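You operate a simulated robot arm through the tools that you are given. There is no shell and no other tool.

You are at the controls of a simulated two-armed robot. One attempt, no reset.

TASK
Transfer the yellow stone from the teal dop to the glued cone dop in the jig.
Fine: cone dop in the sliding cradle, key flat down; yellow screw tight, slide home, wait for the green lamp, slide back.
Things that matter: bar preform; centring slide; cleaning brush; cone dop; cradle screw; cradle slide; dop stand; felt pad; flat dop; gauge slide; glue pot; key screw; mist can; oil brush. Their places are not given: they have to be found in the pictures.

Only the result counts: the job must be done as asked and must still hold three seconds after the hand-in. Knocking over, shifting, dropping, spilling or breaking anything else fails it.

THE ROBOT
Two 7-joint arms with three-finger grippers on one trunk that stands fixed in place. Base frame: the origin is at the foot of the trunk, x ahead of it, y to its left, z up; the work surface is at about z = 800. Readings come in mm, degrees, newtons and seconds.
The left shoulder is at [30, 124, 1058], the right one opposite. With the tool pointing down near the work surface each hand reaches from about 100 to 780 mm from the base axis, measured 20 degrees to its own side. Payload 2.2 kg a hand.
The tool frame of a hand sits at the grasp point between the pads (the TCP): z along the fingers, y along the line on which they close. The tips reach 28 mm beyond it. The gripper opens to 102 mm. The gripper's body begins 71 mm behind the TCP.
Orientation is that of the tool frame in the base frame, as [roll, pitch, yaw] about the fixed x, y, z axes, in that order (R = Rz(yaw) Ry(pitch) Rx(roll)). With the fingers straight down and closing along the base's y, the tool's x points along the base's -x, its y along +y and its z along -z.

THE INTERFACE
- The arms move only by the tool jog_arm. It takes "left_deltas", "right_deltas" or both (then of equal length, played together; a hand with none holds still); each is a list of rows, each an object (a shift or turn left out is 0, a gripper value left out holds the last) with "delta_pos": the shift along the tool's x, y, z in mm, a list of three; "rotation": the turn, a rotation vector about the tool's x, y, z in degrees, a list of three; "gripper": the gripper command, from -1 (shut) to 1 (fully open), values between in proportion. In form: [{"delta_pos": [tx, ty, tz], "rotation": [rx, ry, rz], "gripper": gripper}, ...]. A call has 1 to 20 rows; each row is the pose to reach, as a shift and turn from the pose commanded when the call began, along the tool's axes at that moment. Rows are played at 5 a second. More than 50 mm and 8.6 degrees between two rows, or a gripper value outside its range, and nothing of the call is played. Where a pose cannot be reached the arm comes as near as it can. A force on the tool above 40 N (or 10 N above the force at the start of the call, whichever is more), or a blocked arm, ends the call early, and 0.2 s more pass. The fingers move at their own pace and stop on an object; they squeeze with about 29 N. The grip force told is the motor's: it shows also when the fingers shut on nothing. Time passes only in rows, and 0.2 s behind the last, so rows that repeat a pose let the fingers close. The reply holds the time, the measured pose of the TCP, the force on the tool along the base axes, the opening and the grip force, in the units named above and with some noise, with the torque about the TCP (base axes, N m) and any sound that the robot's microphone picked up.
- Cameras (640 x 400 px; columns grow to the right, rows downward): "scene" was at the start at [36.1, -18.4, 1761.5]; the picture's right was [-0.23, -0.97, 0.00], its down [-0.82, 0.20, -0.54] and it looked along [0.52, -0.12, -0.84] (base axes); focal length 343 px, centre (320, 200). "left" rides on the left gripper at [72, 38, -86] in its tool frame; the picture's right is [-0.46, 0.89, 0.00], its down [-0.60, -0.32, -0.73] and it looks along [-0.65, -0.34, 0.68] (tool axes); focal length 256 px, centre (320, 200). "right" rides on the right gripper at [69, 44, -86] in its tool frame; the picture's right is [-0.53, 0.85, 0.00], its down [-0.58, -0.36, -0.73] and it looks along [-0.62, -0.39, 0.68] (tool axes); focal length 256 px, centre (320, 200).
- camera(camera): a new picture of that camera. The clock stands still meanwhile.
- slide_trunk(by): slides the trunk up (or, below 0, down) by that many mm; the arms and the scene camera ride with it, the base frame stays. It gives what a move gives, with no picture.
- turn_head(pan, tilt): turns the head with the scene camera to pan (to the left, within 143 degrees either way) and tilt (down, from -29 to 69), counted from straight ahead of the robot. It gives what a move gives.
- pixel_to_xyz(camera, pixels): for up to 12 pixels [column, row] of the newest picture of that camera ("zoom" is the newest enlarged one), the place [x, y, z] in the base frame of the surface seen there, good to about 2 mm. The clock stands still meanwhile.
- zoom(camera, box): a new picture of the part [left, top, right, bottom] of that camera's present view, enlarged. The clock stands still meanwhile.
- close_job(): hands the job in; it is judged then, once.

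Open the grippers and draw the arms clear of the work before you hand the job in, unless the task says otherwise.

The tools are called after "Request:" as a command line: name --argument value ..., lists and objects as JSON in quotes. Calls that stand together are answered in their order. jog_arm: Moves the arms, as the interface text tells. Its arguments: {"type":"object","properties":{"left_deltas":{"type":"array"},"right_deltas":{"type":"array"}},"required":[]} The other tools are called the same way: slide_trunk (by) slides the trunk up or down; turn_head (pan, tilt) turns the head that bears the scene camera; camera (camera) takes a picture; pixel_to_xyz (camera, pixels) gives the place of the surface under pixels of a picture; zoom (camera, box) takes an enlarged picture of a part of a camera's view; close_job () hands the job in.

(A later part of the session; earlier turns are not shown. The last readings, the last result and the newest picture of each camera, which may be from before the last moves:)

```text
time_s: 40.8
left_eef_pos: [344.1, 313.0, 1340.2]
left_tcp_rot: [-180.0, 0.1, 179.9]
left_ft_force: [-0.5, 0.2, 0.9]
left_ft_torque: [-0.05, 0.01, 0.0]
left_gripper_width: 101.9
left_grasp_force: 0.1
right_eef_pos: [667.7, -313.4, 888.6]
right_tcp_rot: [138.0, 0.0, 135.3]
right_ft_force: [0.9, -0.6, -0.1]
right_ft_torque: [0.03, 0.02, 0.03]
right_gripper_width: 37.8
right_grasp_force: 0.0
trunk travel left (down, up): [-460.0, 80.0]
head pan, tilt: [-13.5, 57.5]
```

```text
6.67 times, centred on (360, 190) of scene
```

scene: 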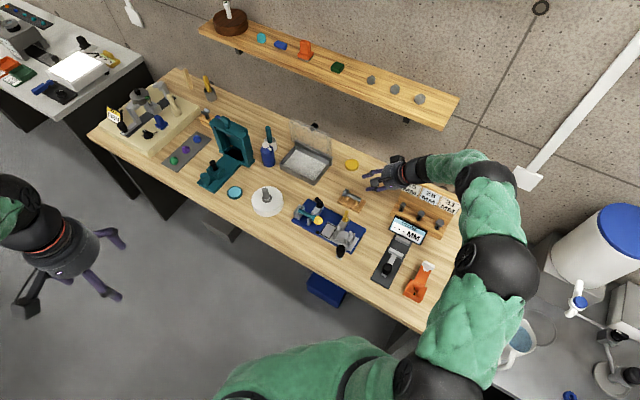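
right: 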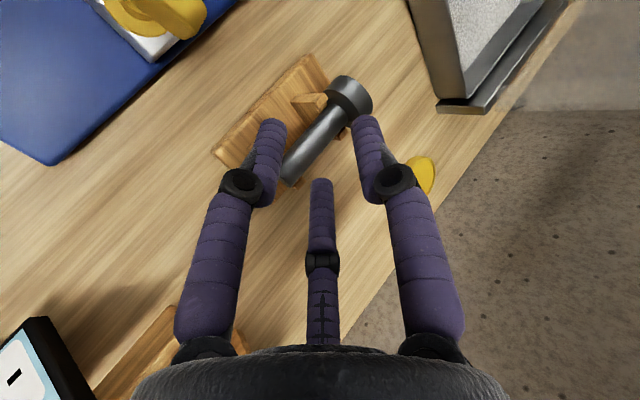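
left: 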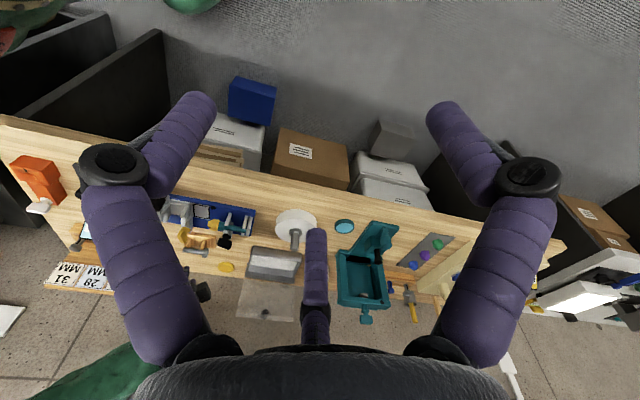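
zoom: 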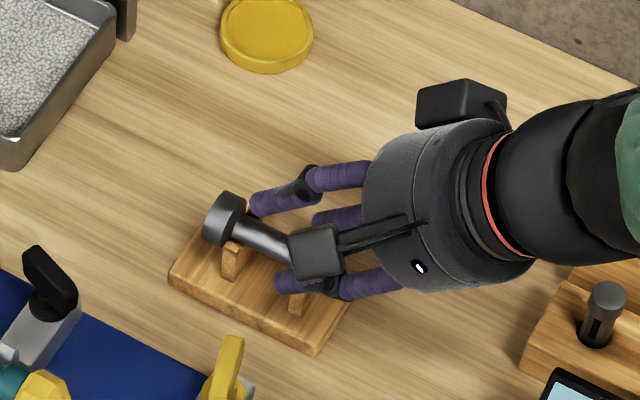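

The shank lies between fingers A (270,130) and C (320,185), with B (368,125) above it near the head. I'll measure the tips to check the centring and take another pose reading with a still row.

Request:
pixel_to_xyz --camera "right" --pixels '[[274, 122], [272, 140], [366, 119], [368, 140], [321, 181], [321, 200], [300, 165], [310, 150], [320, 135], [330, 120], [290, 180], [350, 90]]'

Request:
jog_arm --right_deltas '[{"delta_pos": [0, 0, 0]}, {"delta_pos": [0, 0, 0]}]'

Request:
zoom --camera "right" --box '[230, 60, 430, 220]'

```text
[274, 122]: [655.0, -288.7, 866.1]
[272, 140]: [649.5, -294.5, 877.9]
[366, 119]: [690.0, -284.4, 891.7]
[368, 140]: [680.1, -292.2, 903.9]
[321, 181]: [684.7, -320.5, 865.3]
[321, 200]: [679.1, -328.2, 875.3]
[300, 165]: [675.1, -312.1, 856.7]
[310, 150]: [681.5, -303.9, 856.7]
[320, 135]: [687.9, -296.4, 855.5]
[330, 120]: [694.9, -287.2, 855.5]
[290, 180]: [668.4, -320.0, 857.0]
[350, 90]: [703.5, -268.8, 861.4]
```

```text
time_s: 41.4
left_eef_pos: [342.5, 313.5, 1338.9]
left_tcp_rot: [-180.0, 0.0, 180.0]
left_ft_force: [0.1, 0.0, 0.2]
left_ft_torque: [-0.03, -0.05, -0.01]
left_gripper_width: 101.9
left_grasp_force: 0.0
right_eef_pos: [667.7, -314.5, 889.3]
right_tcp_rot: [137.9, -0.1, 135.4]
right_ft_force: [1.1, 0.0, -0.5]
right_ft_torque: [0.02, 0.01, 0.02]
right_gripper_width: 38.0
right_grasp_force: 0.0
trunk travel left (down, up): [-460.0, 80.0]
head pan, tilt: [-13.5, 57.5]
```

```text
2.50 times, centred on (330, 140) of right
```

zoom: 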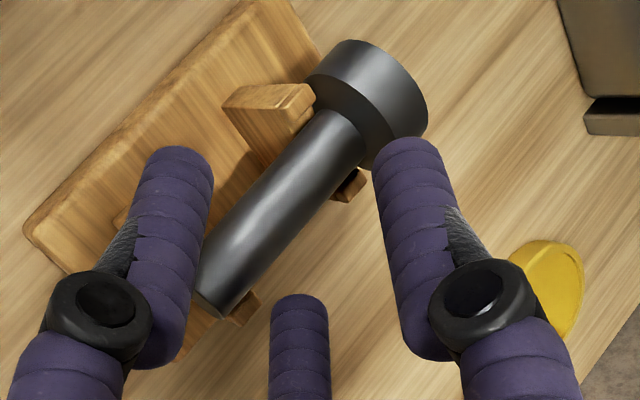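

The hand is about 4 mm toward the near side of the shank axis. I'll correct by -4 in tool x and advance the last 25 mm gently.

Request:
jog_arm --right_deltas '[{"delta_pos": [-4, -0.5, 4]}, {"delta_pos": [-4, -1, 12]}, {"delta_pos": [-4, -1, 19]}, {"delta_pos": [-4, -1, 25]}, {"delta_pos": [-4, -1, 25]}]'

Request:
zoom --camera "right" --box '[230, 60, 430, 220]'

Request:
zoom --camera "scene" --box '[330, 170, 380, 220]'

```text
time_s: 42.6
left_eef_pos: [343.7, 313.6, 1338.5]
left_tcp_rot: [-180.0, 0.1, 180.0]
left_ft_force: [-0.5, 1.0, -0.8]
left_ft_torque: [0.01, -0.01, -0.02]
left_gripper_width: 101.8
left_grasp_force: 0.1
right_eef_pos: [679.8, -304.6, 870.0]
right_tcp_rot: [138.0, 0.0, 135.4]
right_ft_force: [1.2, 0.8, -0.5]
right_ft_torque: [0.03, -0.03, -0.02]
right_gripper_width: 38.0
right_grasp_force: 0.0
trunk travel left (down, up): [-460.0, 80.0]
head pan, tilt: [-13.5, 57.5]
```

```text
2.50 times, centred on (330, 140) of right
```

zoom: 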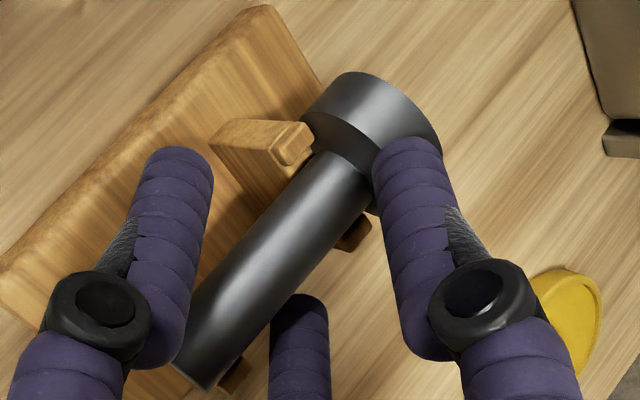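

```text
8.00 times, centred on (355, 195) of scene
```

zoom: 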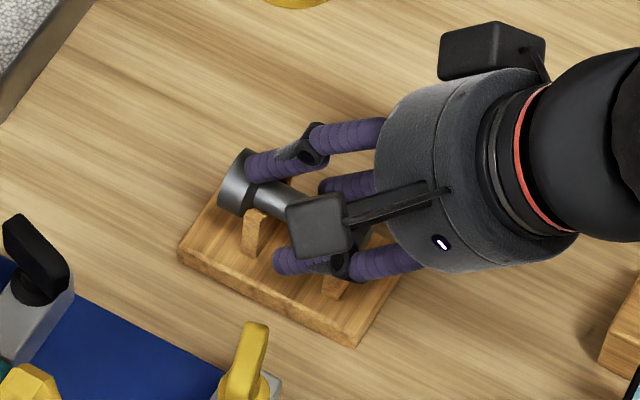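

No contact, and B hovers above the shank next to the head. I'll centre by another 2 mm and close in small steps.

Request:
jog_arm --right_deltas '[{"delta_pos": [-2, 0, 0], "gripper": -0.3}, {"delta_pos": [-2, 0, 0], "gripper": -0.4}, {"delta_pos": [-2, 0, 0], "gripper": -0.48}, {"delta_pos": [-2, 0, 0], "gripper": -0.53}, {"delta_pos": [-2, 0, 0], "gripper": -0.53}]'

Request:
zoom --camera "right" --box '[230, 60, 430, 220]'

```text
time_s: 43.8
left_eef_pos: [344.2, 313.0, 1339.2]
left_tcp_rot: [180.0, 0.0, 179.9]
left_ft_force: [0.2, 0.2, -0.5]
left_ft_torque: [-0.02, -0.04, -0.02]
left_gripper_width: 102.1
left_grasp_force: 0.0
right_eef_pos: [682.9, -305.8, 870.3]
right_tcp_rot: [138.0, 0.0, 135.5]
right_ft_force: [0.3, 0.8, 0.7]
right_ft_torque: [0.03, -0.06, 0.0]
right_gripper_width: 24.5
right_grasp_force: 0.9
trunk travel left (down, up): [-460.0, 80.0]
head pan, tilt: [-13.5, 57.5]
```

```text
2.50 times, centred on (330, 140) of right
```

zoom: 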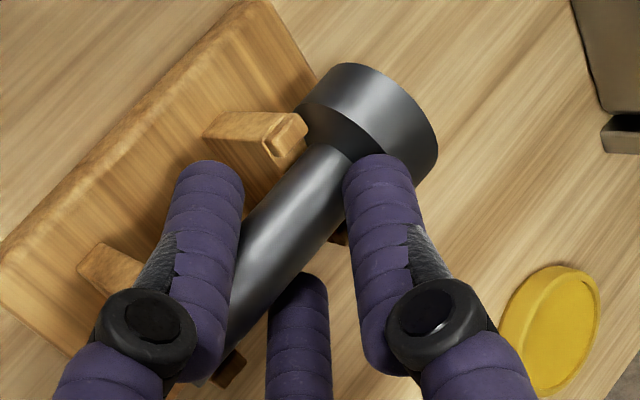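

Light first contact shows at width 24.5. I'll close fully and look at the result.

Request:
jog_arm --right_deltas '[{"delta_pos": [0, 0, 0], "gripper": -0.6}, {"delta_pos": [0, 0, 0], "gripper": -1}, {"delta_pos": [0, 0, 0], "gripper": -1}]'

Request:
zoom --camera "right" --box '[230, 60, 430, 220]'

Request:
zoom --camera "scene" --box '[330, 170, 380, 220]'

```text
time_s: 44.6
left_eef_pos: [342.3, 312.7, 1340.1]
left_tcp_rot: [-179.8, -0.1, 180.0]
left_ft_force: [-0.7, 0.1, -0.3]
left_ft_torque: [0.01, -0.03, -0.01]
left_gripper_width: 102.2
left_grasp_force: 0.1
right_eef_pos: [683.3, -307.4, 871.4]
right_tcp_rot: [137.9, 0.0, 135.4]
right_ft_force: [0.7, 2.6, 9.6]
right_ft_torque: [0.27, -0.24, 0.0]
right_gripper_width: 18.8
right_grasp_force: 28.8
trunk travel left (down, up): [-460.0, 80.0]
head pan, tilt: [-13.5, 57.5]
```

```text
2.50 times, centred on (330, 140) of right
```

zoom: 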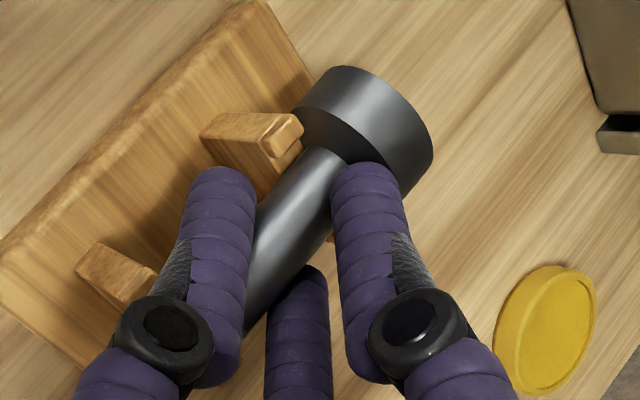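

```text
8.00 times, centred on (355, 195) of scene
```

zoom: 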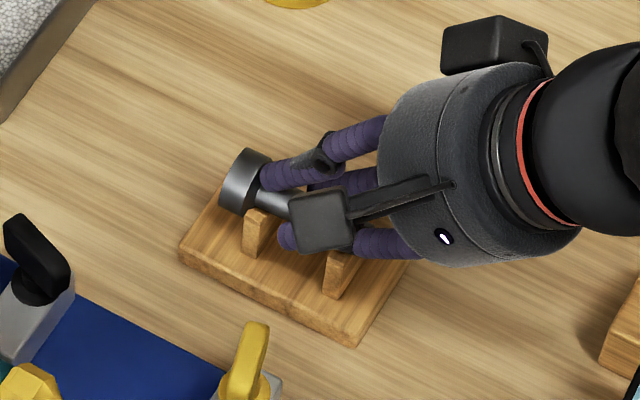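

It is gripped at width 18.8, but B presses on the shank's top (tool pushed up 9.6 N). I'll ease off, tilt 3° more and retract 2 mm so B clears the shank, then close again.

Request:
jog_arm --right_deltas '[{"delta_pos": [0, 0, 0], "gripper": -0.5}, {"delta_pos": [0, 0, 0], "gripper": -0.5}, {"delta_pos": [0, -1, -2.2], "rotation": [-3, 0, 0], "gripper": -0.5}, {"delta_pos": [0, -1, -2.2], "rotation": [-3, 0, 0], "gripper": -0.6}, {"delta_pos": [0, -1, -2.2], "rotation": [-3, 0, 0], "gripper": -1}, {"delta_pos": [0, -1, -2.2], "rotation": [-3, 0, 0], "gripper": -1}]'

Request:
zoom --camera "right" --box '[230, 60, 430, 220]'

```text
time_s: 46.0
left_eef_pos: [344.0, 313.8, 1339.4]
left_tcp_rot: [-180.0, 0.0, -180.0]
left_ft_force: [0.2, 1.1, -1.1]
left_ft_torque: [-0.04, -0.01, -0.02]
left_gripper_width: 101.9
left_grasp_force: 0.0
right_eef_pos: [680.9, -307.2, 871.8]
right_tcp_rot: [135.0, 0.0, 135.4]
right_ft_force: [-0.6, -0.2, 0.4]
right_ft_torque: [-0.05, 0.0, 0.01]
right_gripper_width: 19.1
right_grasp_force: 28.8
trunk travel left (down, up): [-460.0, 80.0]
head pan, tilt: [-13.5, 57.5]
```

```text
2.50 times, centred on (330, 140) of right
```

zoom: 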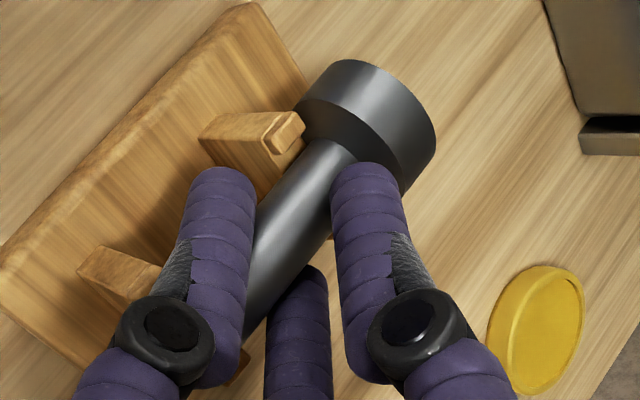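

The grip is now force-free (0.4 N). I'll lift 6 mm slowly and check whether the dop stays level.

Request:
jog_arm --right_deltas '[{"delta_pos": [0, 1.4, -1.4]}, {"delta_pos": [0, 2.8, -2.8]}, {"delta_pos": [0, 4.2, -4.2]}, {"delta_pos": [0, 4.2, -4.2]}]'

Request:
zoom --camera "right" --box '[230, 60, 430, 220]'

Request:
zoom --camera "scene" --box '[330, 170, 380, 220]'

```text
time_s: 47.0
left_eef_pos: [343.5, 312.5, 1340.2]
left_tcp_rot: [-179.9, 0.0, 180.0]
left_ft_force: [-0.1, -0.9, 0.2]
left_ft_torque: [-0.03, 0.0, 0.0]
left_gripper_width: 102.1
left_grasp_force: 0.1
right_eef_pos: [681.5, -309.3, 876.3]
right_tcp_rot: [135.0, 0.0, 135.5]
right_ft_force: [0.0, 0.6, -1.5]
right_ft_torque: [-0.01, 0.05, 0.0]
right_gripper_width: 18.8
right_grasp_force: 29.0
trunk travel left (down, up): [-460.0, 80.0]
head pan, tilt: [-13.5, 57.5]
```

```text
2.50 times, centred on (330, 140) of right
```

zoom: 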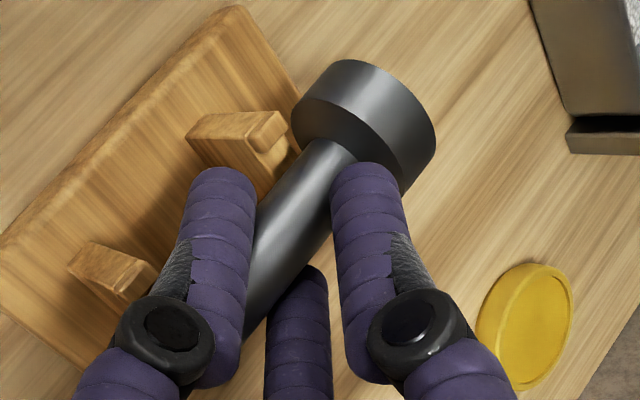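

```text
8.00 times, centred on (355, 195) of scene
```

zoom: 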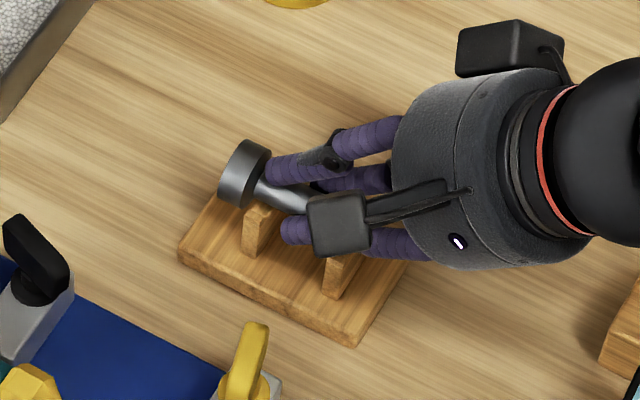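

The dop hangs level and steady. I'll lift it 60 mm and carry it over the lever height to just above the sliding cradle.

Request:
jog_arm --right_deltas '[{"delta_pos": [0, 10, -10]}, {"delta_pos": [0, 25, -25]}, {"delta_pos": [0, 42.4, -42.4]}, {"delta_pos": [25, 37.5, -47.3]}, {"delta_pos": [50, 32.6, -52.2]}, {"delta_pos": [75, 27.7, -57.1]}, {"delta_pos": [100, 22.8, -62]}, {"delta_pos": [125, 17.9, -66.9]}, {"delta_pos": [145, 14, -70.9]}, {"delta_pos": [153.8, 12.2, -72.6]}, {"delta_pos": [153.8, 12.2, -72.6]}]'

Request:
camera --camera "right"

Request:
zoom --camera "scene" --box '[290, 180, 390, 270]'

```text
time_s: 49.4
left_eef_pos: [342.5, 313.3, 1338.6]
left_tcp_rot: [179.9, 0.1, 179.9]
left_ft_force: [0.4, -0.1, 0.4]
left_ft_torque: [0.0, -0.02, -0.01]
left_gripper_width: 101.9
left_grasp_force: 0.2
right_eef_pos: [542.7, -232.7, 935.7]
right_tcp_rot: [135.0, -0.1, 135.5]
right_ft_force: [0.4, 0.1, -0.8]
right_ft_torque: [-0.02, 0.02, 0.0]
right_gripper_width: 19.1
right_grasp_force: 28.8
trunk travel left (down, up): [-460.0, 80.0]
head pan, tilt: [-13.5, 57.5]
```

```text
taken
```

right: 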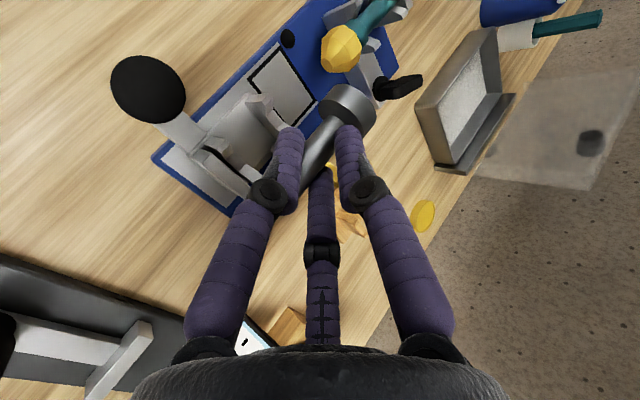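

```text
4.44 times, centred on (340, 225) of scene
```

zoom: 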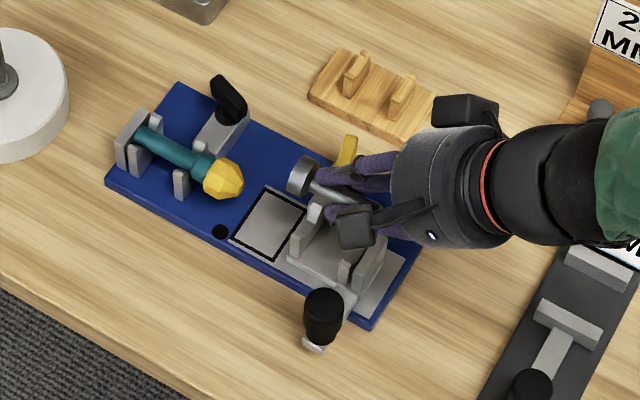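

The dop is above the cradle. I'll measure shank and head points from the right camera to verify its position over the cradle axis.

Request:
zoom --camera "right" --box '[200, 60, 400, 220]'

Request:
pixel_to_xyz --camera "right" --pixels '[[328, 130], [322, 140], [316, 152], [311, 163], [306, 176], [303, 186], [345, 100], [340, 92], [335, 105], [260, 105], [215, 155], [270, 120]]'

```text
2.50 times, centred on (300, 140) of right
```

zoom: 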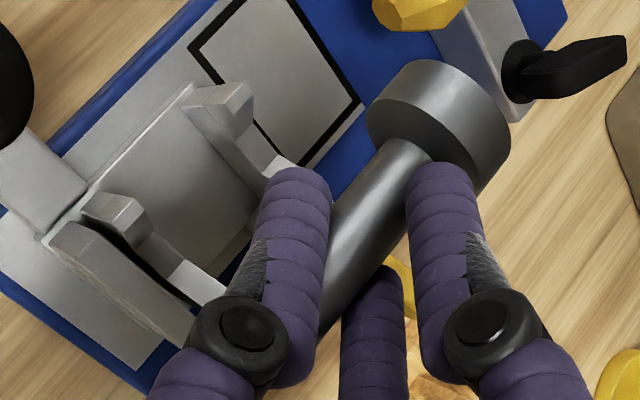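

```text
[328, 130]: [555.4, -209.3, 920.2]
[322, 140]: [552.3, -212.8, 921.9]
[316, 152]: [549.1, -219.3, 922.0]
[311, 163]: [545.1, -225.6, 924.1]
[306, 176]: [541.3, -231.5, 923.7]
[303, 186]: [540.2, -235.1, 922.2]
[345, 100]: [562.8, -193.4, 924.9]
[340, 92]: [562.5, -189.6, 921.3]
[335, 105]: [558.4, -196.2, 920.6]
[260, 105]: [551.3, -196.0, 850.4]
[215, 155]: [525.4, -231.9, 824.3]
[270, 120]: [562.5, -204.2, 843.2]
```

The dop is over the cradle and about 1.5 mm too far on the far side. I'll shift it by that and lower 50 mm, then check the fit over the V posts.

Request:
jog_arm --right_deltas '[{"delta_pos": [1.5, -7, 7]}, {"delta_pos": [1.5, -16, 16]}, {"delta_pos": [1.5, -25, 25]}, {"delta_pos": [1.5, -32, 32]}, {"delta_pos": [1.5, -35.4, 35.4]}, {"delta_pos": [1.5, -35.4, 35.4]}]'

Request:
zoom --camera "right" --box '[200, 60, 400, 220]'

Request:
zoom --camera "scene" --box '[310, 190, 370, 250]'

```text
time_s: 50.8
left_eef_pos: [341.8, 311.4, 1340.2]
left_tcp_rot: [-179.9, 0.1, 179.9]
left_ft_force: [-0.5, 0.5, -0.2]
left_ft_torque: [0.01, 0.02, -0.03]
left_gripper_width: 101.8
left_grasp_force: 0.1
right_eef_pos: [540.5, -230.2, 886.6]
right_tcp_rot: [134.9, 0.0, 135.4]
right_ft_force: [-0.5, -0.2, -0.6]
right_ft_torque: [0.01, -0.01, 0.03]
right_gripper_width: 19.0
right_grasp_force: 28.8
trunk travel left (down, up): [-460.0, 80.0]
head pan, tilt: [-13.5, 57.5]
```

```text
2.50 times, centred on (300, 140) of right
```

zoom: 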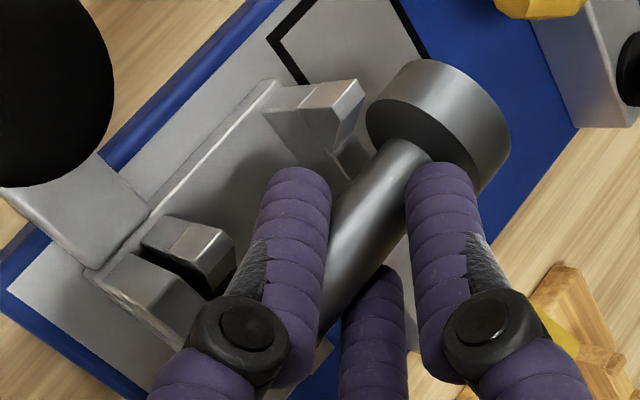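

```text
6.67 times, centred on (340, 220) of scene
```

zoom: 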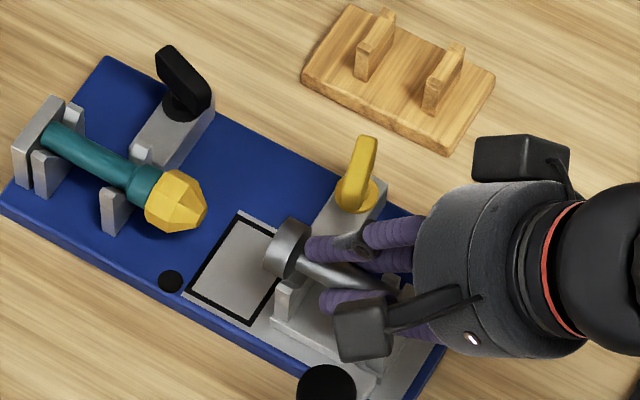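

The dop's head sits just ahead of the front post, as on the rest. I'll lower 9 mm in small steps and check clearances.

Request:
jog_arm --right_deltas '[{"delta_pos": [0, -2.1, 2.1]}, {"delta_pos": [0, -4.2, 4.2]}, {"delta_pos": [0, -5.6, 5.6]}, {"delta_pos": [0, -6.4, 6.4]}, {"delta_pos": [0, -6.4, 6.4]}]'

Request:
zoom --camera "right" --box '[200, 60, 400, 220]'

Request:
zoom --camera "scene" --box '[325, 205, 365, 245]'

```text
time_s: 52.0
left_eef_pos: [341.8, 313.9, 1339.1]
left_tcp_rot: [-179.9, 0.0, 180.0]
left_ft_force: [0.0, -0.5, 1.0]
left_ft_torque: [0.02, 0.02, 0.03]
left_gripper_width: 102.1
left_grasp_force: 0.1
right_eef_pos: [542.4, -229.0, 881.8]
right_tcp_rot: [134.4, 0.2, 135.7]
right_ft_force: [-6.8, 7.7, 22.6]
right_ft_torque: [0.08, 0.27, 0.02]
right_gripper_width: 19.2
right_grasp_force: 29.0
trunk travel left (down, up): [-460.0, 80.0]
head pan, tilt: [-13.5, 57.5]
stopped in row 5 (right hand): the force on the tool passed its limit at 41 N (the readings are from after the stop); the commanded pose is now the measured one
```

```text
2.50 times, centred on (300, 140) of right
```

zoom: 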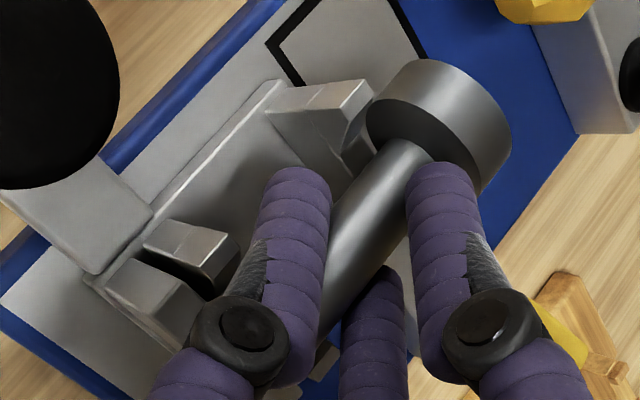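

```text
10.00 times, centred on (345, 225) of scene
```

zoom: 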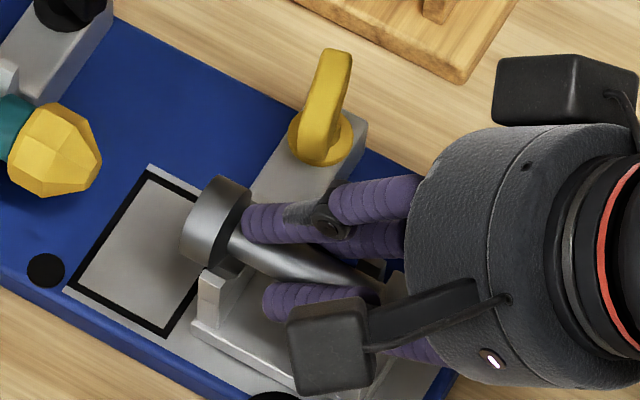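

The descent stopped early at TCP z 881.8, with contact seemingly near the rear post. I'll raise 4 mm to relieve it, and bring the left hand's camera over for a view from the near side.

Request:
jog_arm --right_deltas '[{"delta_pos": [0, 1.4, -1.4]}, {"delta_pos": [0, 2.8, -2.8]}]'

Request:
jog_arm --left_deltas '[{"delta_pos": [0, -45, 15]}, {"delta_pos": [0, -90, 40]}, {"delta_pos": [0, -135, 65]}, {"delta_pos": [0, -180, 90]}, {"delta_pos": [0, -225, 115]}, {"delta_pos": [0, -270, 140]}, {"delta_pos": [0, -315, 165]}, {"delta_pos": [0, -360, 190]}, {"delta_pos": [0, -400, 220]}, {"delta_pos": [0, -430, 250]}, {"delta_pos": [0, -430, 290]}]'

Request:
camera --camera "left"

```text
time_s: 52.6
left_eef_pos: [343.2, 313.9, 1338.9]
left_tcp_rot: [-179.9, 0.0, -179.9]
left_ft_force: [0.0, 0.6, 0.1]
left_ft_torque: [0.02, 0.0, 0.0]
left_gripper_width: 101.9
left_grasp_force: 0.1
right_eef_pos: [541.4, -230.1, 883.9]
right_tcp_rot: [134.7, 0.2, 135.5]
right_ft_force: [-3.3, 4.6, -0.3]
right_ft_torque: [0.11, 0.02, 0.23]
right_gripper_width: 19.4
right_grasp_force: 29.0
trunk travel left (down, up): [-460.0, 80.0]
head pan, tilt: [-13.5, 57.5]
```

```text
refused: row 2 steps farther than a row can; nothing moved
```

```text
taken
```

left: 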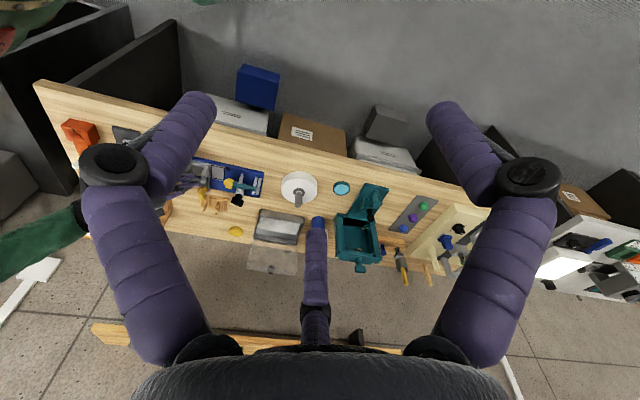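

Some side load remains near the head. I'll raise the right hand 10 mm to be fully free, and move the left hand in for a view with smaller steps.

Request:
jog_arm --right_deltas '[{"delta_pos": [0, 1.8, -1.8]}, {"delta_pos": [0, 3.6, -3.6]}, {"delta_pos": [0, 5.4, -5.4]}, {"delta_pos": [0, 7, -7]}]'

Request:
jog_arm --left_deltas '[{"delta_pos": [0, -40, 20]}, {"delta_pos": [0, -80, 40]}, {"delta_pos": [0, -120, 60]}, {"delta_pos": [0, -160, 80]}, {"delta_pos": [0, -200, 100]}, {"delta_pos": [0, -240, 120]}, {"delta_pos": [0, -280, 145]}, {"delta_pos": [0, -320, 170]}, {"delta_pos": [0, -360, 195]}, {"delta_pos": [0, -395, 220]}, {"delta_pos": [0, -415, 250]}, {"delta_pos": [0, -430, 285]}]'

Request:
camera --camera "left"

Request:
camera --camera "scene"

```text
time_s: 53.6
left_eef_pos: [343.5, 313.0, 1339.6]
left_tcp_rot: [-179.9, 0.0, 179.9]
left_ft_force: [-0.3, -0.8, -1.1]
left_ft_torque: [0.0, 0.0, 0.04]
left_gripper_width: 102.0
left_grasp_force: 0.1
right_eef_pos: [543.3, -232.2, 893.2]
right_tcp_rot: [134.7, 0.2, 135.4]
right_ft_force: [0.0, 0.7, -0.8]
right_ft_torque: [-0.02, 0.01, 0.04]
right_gripper_width: 18.7
right_grasp_force: 28.8
trunk travel left (down, up): [-460.0, 80.0]
head pan, tilt: [-13.5, 57.5]
```

```text
time_s: 56.2
left_eef_pos: [343.8, -119.8, 1054.5]
left_tcp_rot: [-179.9, 0.0, 180.0]
left_ft_force: [0.4, -1.1, 0.0]
left_ft_torque: [0.02, 0.02, 0.01]
left_gripper_width: 101.9
left_grasp_force: 0.0
right_eef_pos: [543.4, -232.4, 892.4]
right_tcp_rot: [134.6, 0.0, 135.4]
right_ft_force: [-0.2, -0.2, -1.7]
right_ft_torque: [0.02, 0.03, 0.02]
right_gripper_width: 19.0
right_grasp_force: 28.9
trunk travel left (down, up): [-460.0, 80.0]
head pan, tilt: [-13.5, 57.5]
```

```text
taken
```

left: 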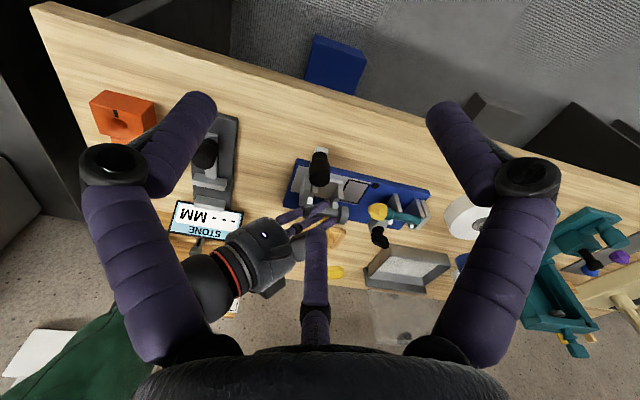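

```text
taken
```

scene: 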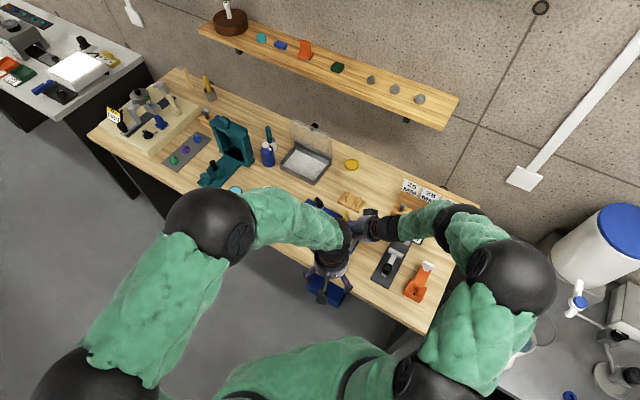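

The left camera sees the jig at (345,195). I'll enlarge it.

Request:
zoom --camera "left" --box '[270, 160, 370, 240]'

Request:
zoom --camera "right" --box '[200, 60, 400, 220]'

```text
5.00 times, centred on (320, 200) of left
```

zoom: 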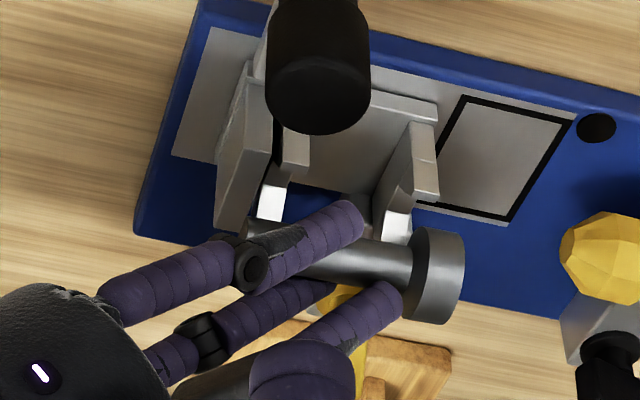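

```text
2.50 times, centred on (300, 140) of right
```

zoom: 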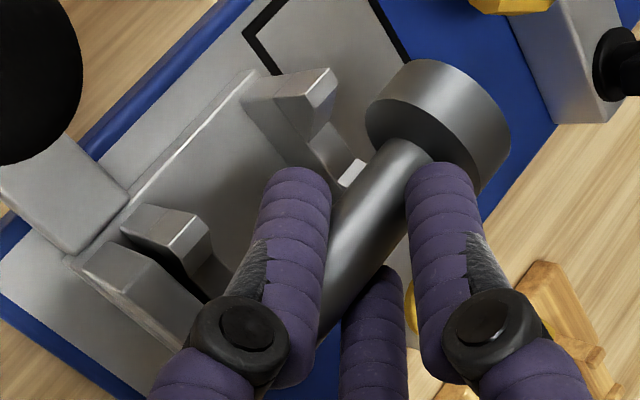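

This view shows the tail close to the stop. I'll measure the tail end, the stop's inner edge, post tips and head from this camera.

Request:
zoom --camera "left" --box '[296, 175, 346, 225]'

Request:
pixel_to_xyz --camera "left" --pixels '[[307, 204], [309, 207], [339, 208], [344, 211], [350, 212], [353, 205], [312, 192], [314, 198], [344, 197], [342, 205], [305, 200], [346, 222]]'

```text
8.00 times, centred on (321, 200) of left
```

zoom: 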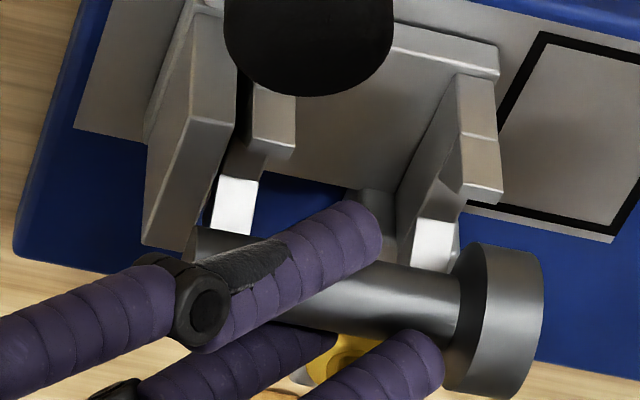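

```text
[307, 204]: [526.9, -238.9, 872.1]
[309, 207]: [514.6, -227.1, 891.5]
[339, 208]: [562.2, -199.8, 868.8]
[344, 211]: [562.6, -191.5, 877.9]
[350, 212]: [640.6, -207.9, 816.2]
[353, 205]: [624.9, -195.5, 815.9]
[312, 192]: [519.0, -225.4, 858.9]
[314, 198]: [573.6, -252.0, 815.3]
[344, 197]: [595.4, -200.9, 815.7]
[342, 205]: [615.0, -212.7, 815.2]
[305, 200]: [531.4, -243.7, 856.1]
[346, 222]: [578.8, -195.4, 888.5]
```

The dop's axis lies about 1–3 mm to the far side over the cradle, more at the tail, so it rode on the far V faces. I'll shift 2 mm to the near side, yaw -1.5°, and lower 9 mm.

Request:
jog_arm --right_deltas '[{"delta_pos": [2, -0.7, -0.7], "rotation": [0, -1.06, 1.06]}, {"delta_pos": [2, -2.8, 1.4], "rotation": [0, -1.06, 1.06]}, {"delta_pos": [2, -4.9, 3.5], "rotation": [0, -1.06, 1.06]}, {"delta_pos": [2, -7.1, 5.7], "rotation": [0, -1.06, 1.06]}]'

Request:
zoom --camera "left" --box '[296, 175, 346, 225]'

```text
time_s: 57.2
left_eef_pos: [342.5, -117.7, 1054.9]
left_tcp_rot: [-180.0, 0.1, 179.9]
left_ft_force: [0.9, -0.1, 0.0]
left_ft_torque: [0.01, -0.02, 0.0]
left_gripper_width: 101.9
left_grasp_force: 0.0
right_eef_pos: [540.7, -229.8, 884.6]
right_tcp_rot: [134.7, 0.2, 133.9]
right_ft_force: [-1.3, 0.5, 0.6]
right_ft_torque: [0.02, -0.04, 0.07]
right_gripper_width: 19.1
right_grasp_force: 29.4
trunk travel left (down, up): [-460.0, 80.0]
head pan, tilt: [-13.5, 57.5]
```

```text
8.00 times, centred on (321, 200) of left
```

zoom: 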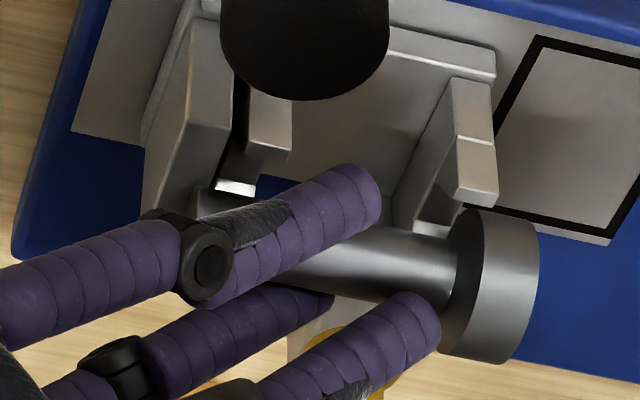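

No load yet at z 884.6. I'll continue down in 1 mm steps.

Request:
jog_arm --right_deltas '[{"delta_pos": [0, -0.7, 0.7]}, {"delta_pos": [0, -1.4, 1.4]}, {"delta_pos": [0, -2.1, 2.1]}, {"delta_pos": [0, -2.8, 2.8]}, {"delta_pos": [0, -2.8, 2.8]}]'

Request:
zoom --camera "left" --box '[296, 175, 346, 225]'

```text
time_s: 58.4
left_eef_pos: [341.2, -116.0, 1055.5]
left_tcp_rot: [-179.9, 0.1, 179.9]
left_ft_force: [0.0, -0.2, 1.0]
left_ft_torque: [0.03, 0.0, -0.02]
left_gripper_width: 102.0
left_grasp_force: 0.0
right_eef_pos: [540.5, -228.5, 882.5]
right_tcp_rot: [134.5, 0.3, 134.1]
right_ft_force: [-5.3, 4.7, 20.8]
right_ft_torque: [0.48, -0.24, 0.21]
right_gripper_width: 18.9
right_grasp_force: 29.0
trunk travel left (down, up): [-460.0, 80.0]
head pan, tilt: [-13.5, 57.5]
```

```text
8.00 times, centred on (321, 200) of left
```

zoom: 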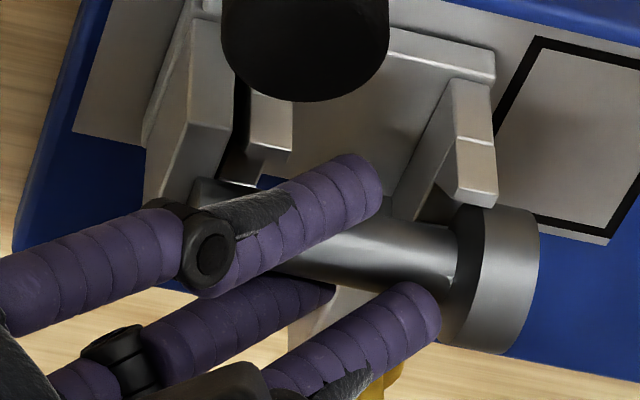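

Contact again at about the same height, now at the front post. I'll measure the shank crest versus the post tips directly from the left camera.

Request:
zoom --camera "left" --box '[321, 190, 351, 215]'

Request:
pixel_to_xyz --camera "zoom" --pixels '[[210, 270], [260, 290], [300, 300], [350, 310], [300, 240], [400, 150], [430, 190], [400, 90], [370, 220], [480, 250], [480, 200], [330, 200]]'

```text
16.00 times, centred on (336, 202) of left
```

zoom: 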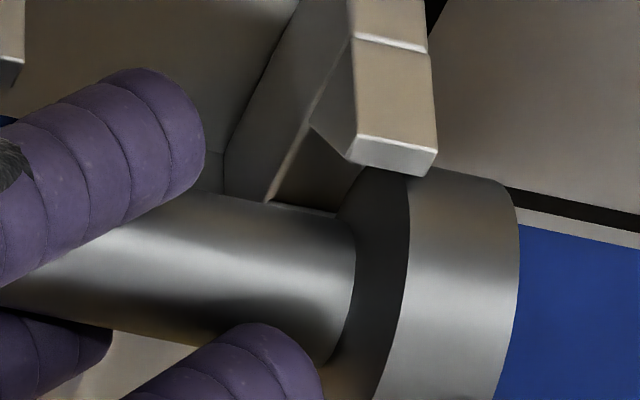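

```text
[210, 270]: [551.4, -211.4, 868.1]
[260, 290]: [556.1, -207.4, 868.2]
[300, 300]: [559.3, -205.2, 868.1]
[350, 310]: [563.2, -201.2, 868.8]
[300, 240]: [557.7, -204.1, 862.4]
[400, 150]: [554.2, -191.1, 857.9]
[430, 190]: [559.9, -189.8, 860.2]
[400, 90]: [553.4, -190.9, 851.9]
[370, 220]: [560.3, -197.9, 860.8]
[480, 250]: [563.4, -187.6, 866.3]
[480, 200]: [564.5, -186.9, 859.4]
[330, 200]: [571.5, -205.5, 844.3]
```

The close-up shows the head's shoulder resting on the front post, so the dop is about 4 mm too far back. I'll raise 5 mm, move 4 mm toward the stone, and lower again in small steps.

Request:
jog_arm --right_deltas '[{"delta_pos": [0, 2.1, -2.1]}, {"delta_pos": [0, 4.2, -4.2]}, {"delta_pos": [0, 7, -1.4]}, {"delta_pos": [0, 5.6, 0]}, {"delta_pos": [0, 4.2, 1.4]}, {"delta_pos": [0, 3.5, 2.1]}]'

Request:
zoom --camera "left" --box '[296, 175, 356, 225]'

```text
time_s: 59.8
left_eef_pos: [343.1, -117.1, 1055.4]
left_tcp_rot: [-179.9, 0.0, 179.9]
left_ft_force: [0.1, 0.7, -0.2]
left_ft_torque: [0.01, 0.03, -0.03]
left_gripper_width: 101.9
left_grasp_force: 0.1
right_eef_pos: [544.2, -228.1, 881.5]
right_tcp_rot: [134.6, 0.2, 134.0]
right_ft_force: [-2.6, 0.5, 7.4]
right_ft_torque: [-0.08, 0.19, -0.03]
right_gripper_width: 19.0
right_grasp_force: 29.0
trunk travel left (down, up): [-460.0, 80.0]
head pan, tilt: [-13.5, 57.5]
```

```text
8.00 times, centred on (326, 200) of left
```

zoom: 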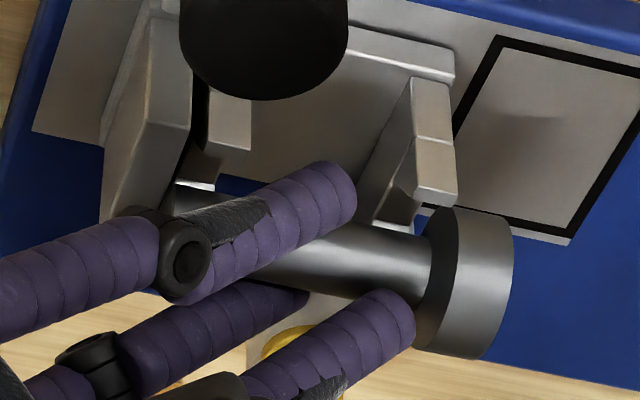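

The load now points to the tail touching the stop's top. I'll raise 3 mm, go another 3 mm forward, and lower in 1 mm steps.

Request:
jog_arm --right_deltas '[{"delta_pos": [0, 2.1, -2.1]}, {"delta_pos": [0, 4.2, 0]}, {"delta_pos": [0, 3.5, 0.7]}, {"delta_pos": [0, 2.8, 1.4]}, {"delta_pos": [0, 2.1, 2.1]}, {"delta_pos": [0, 1.4, 2.8]}, {"delta_pos": [0, 1.4, 2.8]}]'

Request:
zoom --camera "left" --box '[296, 175, 356, 225]'

```text
time_s: 61.4
left_eef_pos: [342.8, -116.2, 1055.0]
left_tcp_rot: [-179.9, 0.1, 180.0]
left_ft_force: [0.2, -0.4, 0.7]
left_ft_torque: [0.0, 0.0, 0.0]
left_gripper_width: 102.2
left_grasp_force: 0.1
right_eef_pos: [546.2, -226.5, 880.1]
right_tcp_rot: [134.6, 0.2, 134.0]
right_ft_force: [0.3, -0.4, -0.6]
right_ft_torque: [0.0, 0.02, 0.02]
right_gripper_width: 18.9
right_grasp_force: 29.0
trunk travel left (down, up): [-460.0, 80.0]
head pan, tilt: [-13.5, 57.5]
```

```text
8.00 times, centred on (326, 200) of left
```

zoom: 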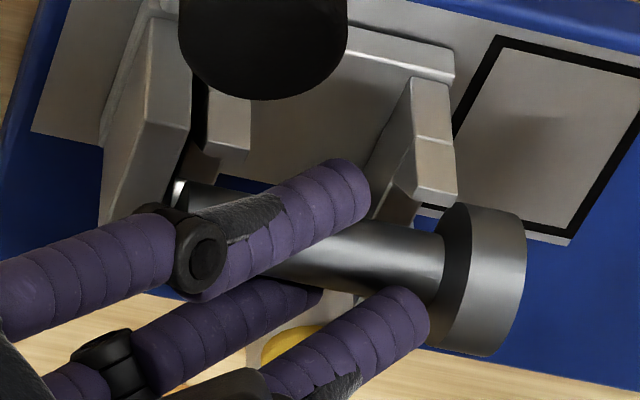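

Free now at z 880.1. I'll continue down 4 mm in small steps.

Request:
jog_arm --right_deltas '[{"delta_pos": [0, -0.7, 0.7]}, {"delta_pos": [0, -1.4, 1.4]}, {"delta_pos": [0, -2.1, 2.1]}, {"delta_pos": [0, -2.8, 2.8]}, {"delta_pos": [0, -2.8, 2.8]}]'

Request:
zoom --camera "left" --box '[296, 175, 356, 225]'

```text
time_s: 62.6
left_eef_pos: [343.1, -116.3, 1055.0]
left_tcp_rot: [180.0, 0.0, 180.0]
left_ft_force: [0.1, 0.3, 0.1]
left_ft_torque: [-0.01, 0.04, 0.0]
left_gripper_width: 102.0
left_grasp_force: 0.1
right_eef_pos: [545.6, -226.5, 875.3]
right_tcp_rot: [134.7, 0.1, 134.0]
right_ft_force: [-0.4, -0.3, -0.1]
right_ft_torque: [-0.01, 0.02, 0.02]
right_gripper_width: 19.1
right_grasp_force: 29.2
trunk travel left (down, up): [-460.0, 80.0]
head pan, tilt: [-13.5, 57.5]
```

```text
8.00 times, centred on (326, 200) of left
```

zoom: 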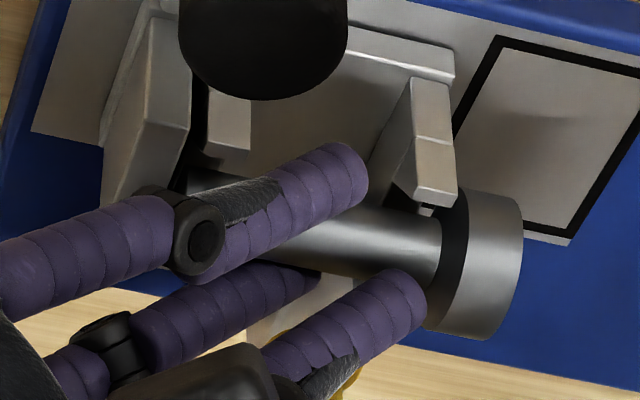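

Still free at z 875.3, and the shank is between the V tips. I'll lower another 3 mm carefully.

Request:
jog_arm --right_deltas '[{"delta_pos": [0, -0.7, 0.7]}, {"delta_pos": [0, -1.4, 1.4]}, {"delta_pos": [0, -2.1, 2.1]}, {"delta_pos": [0, -2.1, 2.1]}]'

Request:
zoom --camera "left" --box '[296, 175, 356, 225]'

Request:
zoom --camera "right" --box '[200, 60, 400, 220]'

```text
time_s: 63.6
left_eef_pos: [344.0, -118.4, 1054.5]
left_tcp_rot: [180.0, 0.0, -180.0]
left_ft_force: [0.3, 0.2, -0.9]
left_ft_torque: [-0.03, -0.03, 0.02]
left_gripper_width: 102.1
left_grasp_force: 0.0
right_eef_pos: [545.5, -225.2, 872.9]
right_tcp_rot: [134.6, 0.2, 134.0]
right_ft_force: [-0.2, 0.0, -0.7]
right_ft_torque: [-0.01, 0.01, 0.03]
right_gripper_width: 18.9
right_grasp_force: 29.2
trunk travel left (down, up): [-460.0, 80.0]
head pan, tilt: [-13.5, 57.5]
```

```text
8.00 times, centred on (326, 200) of left
```

zoom: 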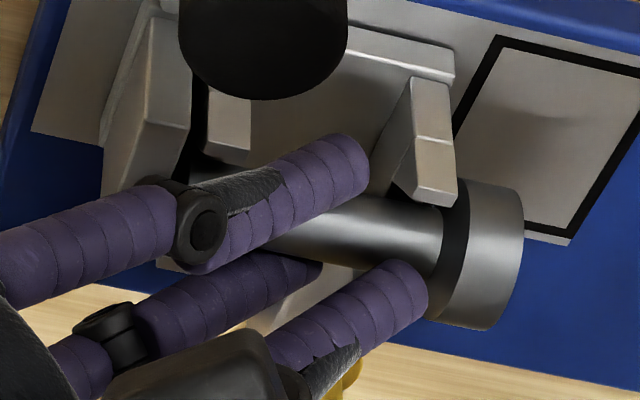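

```text
2.50 times, centred on (300, 140) of right
```

zoom: 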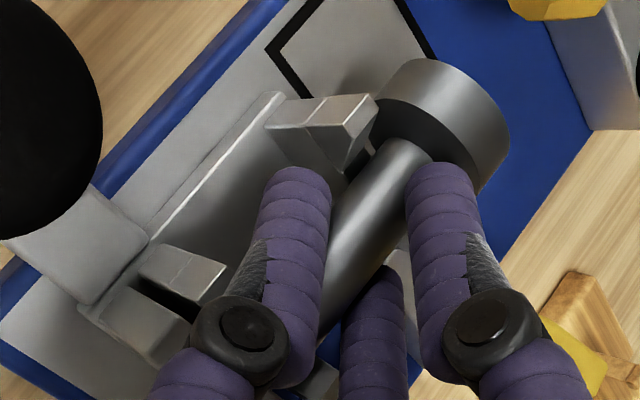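

No seat contact yet at z 872.9. I'll keep lowering in about 0.7 mm steps until the seat is felt.

Request:
jog_arm --right_deltas '[{"delta_pos": [0, -0.5, 0.5]}, {"delta_pos": [0, -1.0, 1.0]}, {"delta_pos": [0, -1.5, 1.5]}, {"delta_pos": [0, -2.0, 2.0]}]'

Request:
zoom --camera "left" --box '[296, 175, 356, 225]'

```text
time_s: 64.6
left_eef_pos: [343.8, -117.8, 1055.2]
left_tcp_rot: [179.9, 0.1, -180.0]
left_ft_force: [0.0, 0.0, -1.0]
left_ft_torque: [0.0, -0.02, 0.01]
left_gripper_width: 102.1
left_grasp_force: 0.0
right_eef_pos: [545.2, -223.9, 871.3]
right_tcp_rot: [134.7, 0.2, 133.9]
right_ft_force: [-0.2, -0.3, -1.8]
right_ft_torque: [-0.05, 0.04, 0.03]
right_gripper_width: 18.9
right_grasp_force: 29.0
trunk travel left (down, up): [-460.0, 80.0]
head pan, tilt: [-13.5, 57.5]
```

```text
8.00 times, centred on (326, 200) of left
```

zoom: 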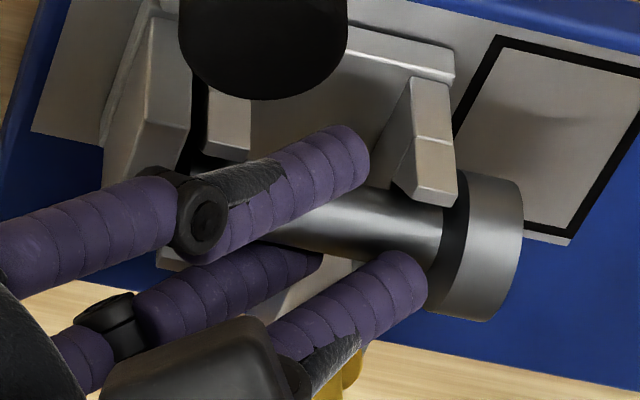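

I'll measure the crest height now against the post tips and the head position.

Request:
zoom --camera "left" --box '[321, 185, 361, 217]'

Request:
pixel_to_xyz --camera "zoom" --pixels '[[120, 240], [170, 250], [220, 260], [250, 265], [210, 200], [275, 200], [300, 180], [290, 100], [340, 250], [360, 180], [300, 300], [350, 320]]'

```text
12.50 times, centred on (341, 201) of left
```

zoom: 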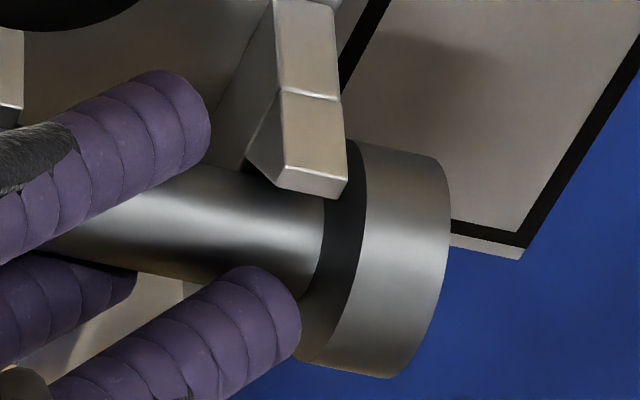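

```text
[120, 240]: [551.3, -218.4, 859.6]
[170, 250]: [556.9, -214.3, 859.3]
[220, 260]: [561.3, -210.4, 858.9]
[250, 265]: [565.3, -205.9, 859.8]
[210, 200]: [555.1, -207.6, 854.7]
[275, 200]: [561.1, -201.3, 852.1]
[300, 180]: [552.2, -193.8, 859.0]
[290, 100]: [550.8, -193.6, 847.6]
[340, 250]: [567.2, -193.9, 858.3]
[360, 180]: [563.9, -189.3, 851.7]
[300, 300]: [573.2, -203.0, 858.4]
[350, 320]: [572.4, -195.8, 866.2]
```

The crest is at about 860 against tips at 858 from this camera, so about 2 mm remain. I'll lower in 0.5 mm steps.

Request:
jog_arm --right_deltas '[{"delta_pos": [0, -0.4, 0.4]}, {"delta_pos": [0, -0.8, 0.8]}, {"delta_pos": [0, -1.2, 1.2]}, {"delta_pos": [0, -1.6, 1.6]}, {"delta_pos": [0, -1.6, 1.6]}]'

Request:
zoom --camera "left" --box '[321, 185, 361, 217]'

```text
time_s: 65.8
left_eef_pos: [341.9, -117.0, 1055.5]
left_tcp_rot: [-180.0, 0.0, 179.9]
left_ft_force: [-0.5, 0.6, -0.1]
left_ft_torque: [0.01, 0.02, 0.01]
left_gripper_width: 102.0
left_grasp_force: 0.0
right_eef_pos: [546.3, -225.5, 869.9]
right_tcp_rot: [134.6, 0.3, 134.0]
right_ft_force: [-3.8, 5.7, 17.3]
right_ft_torque: [0.36, -0.21, 0.25]
right_gripper_width: 19.0
right_grasp_force: 29.0
trunk travel left (down, up): [-460.0, 80.0]
head pan, tilt: [-13.5, 57.5]
```

```text
12.50 times, centred on (341, 201) of left
```

zoom: 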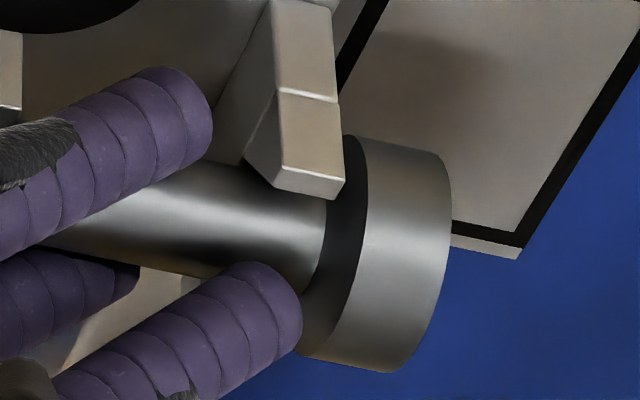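

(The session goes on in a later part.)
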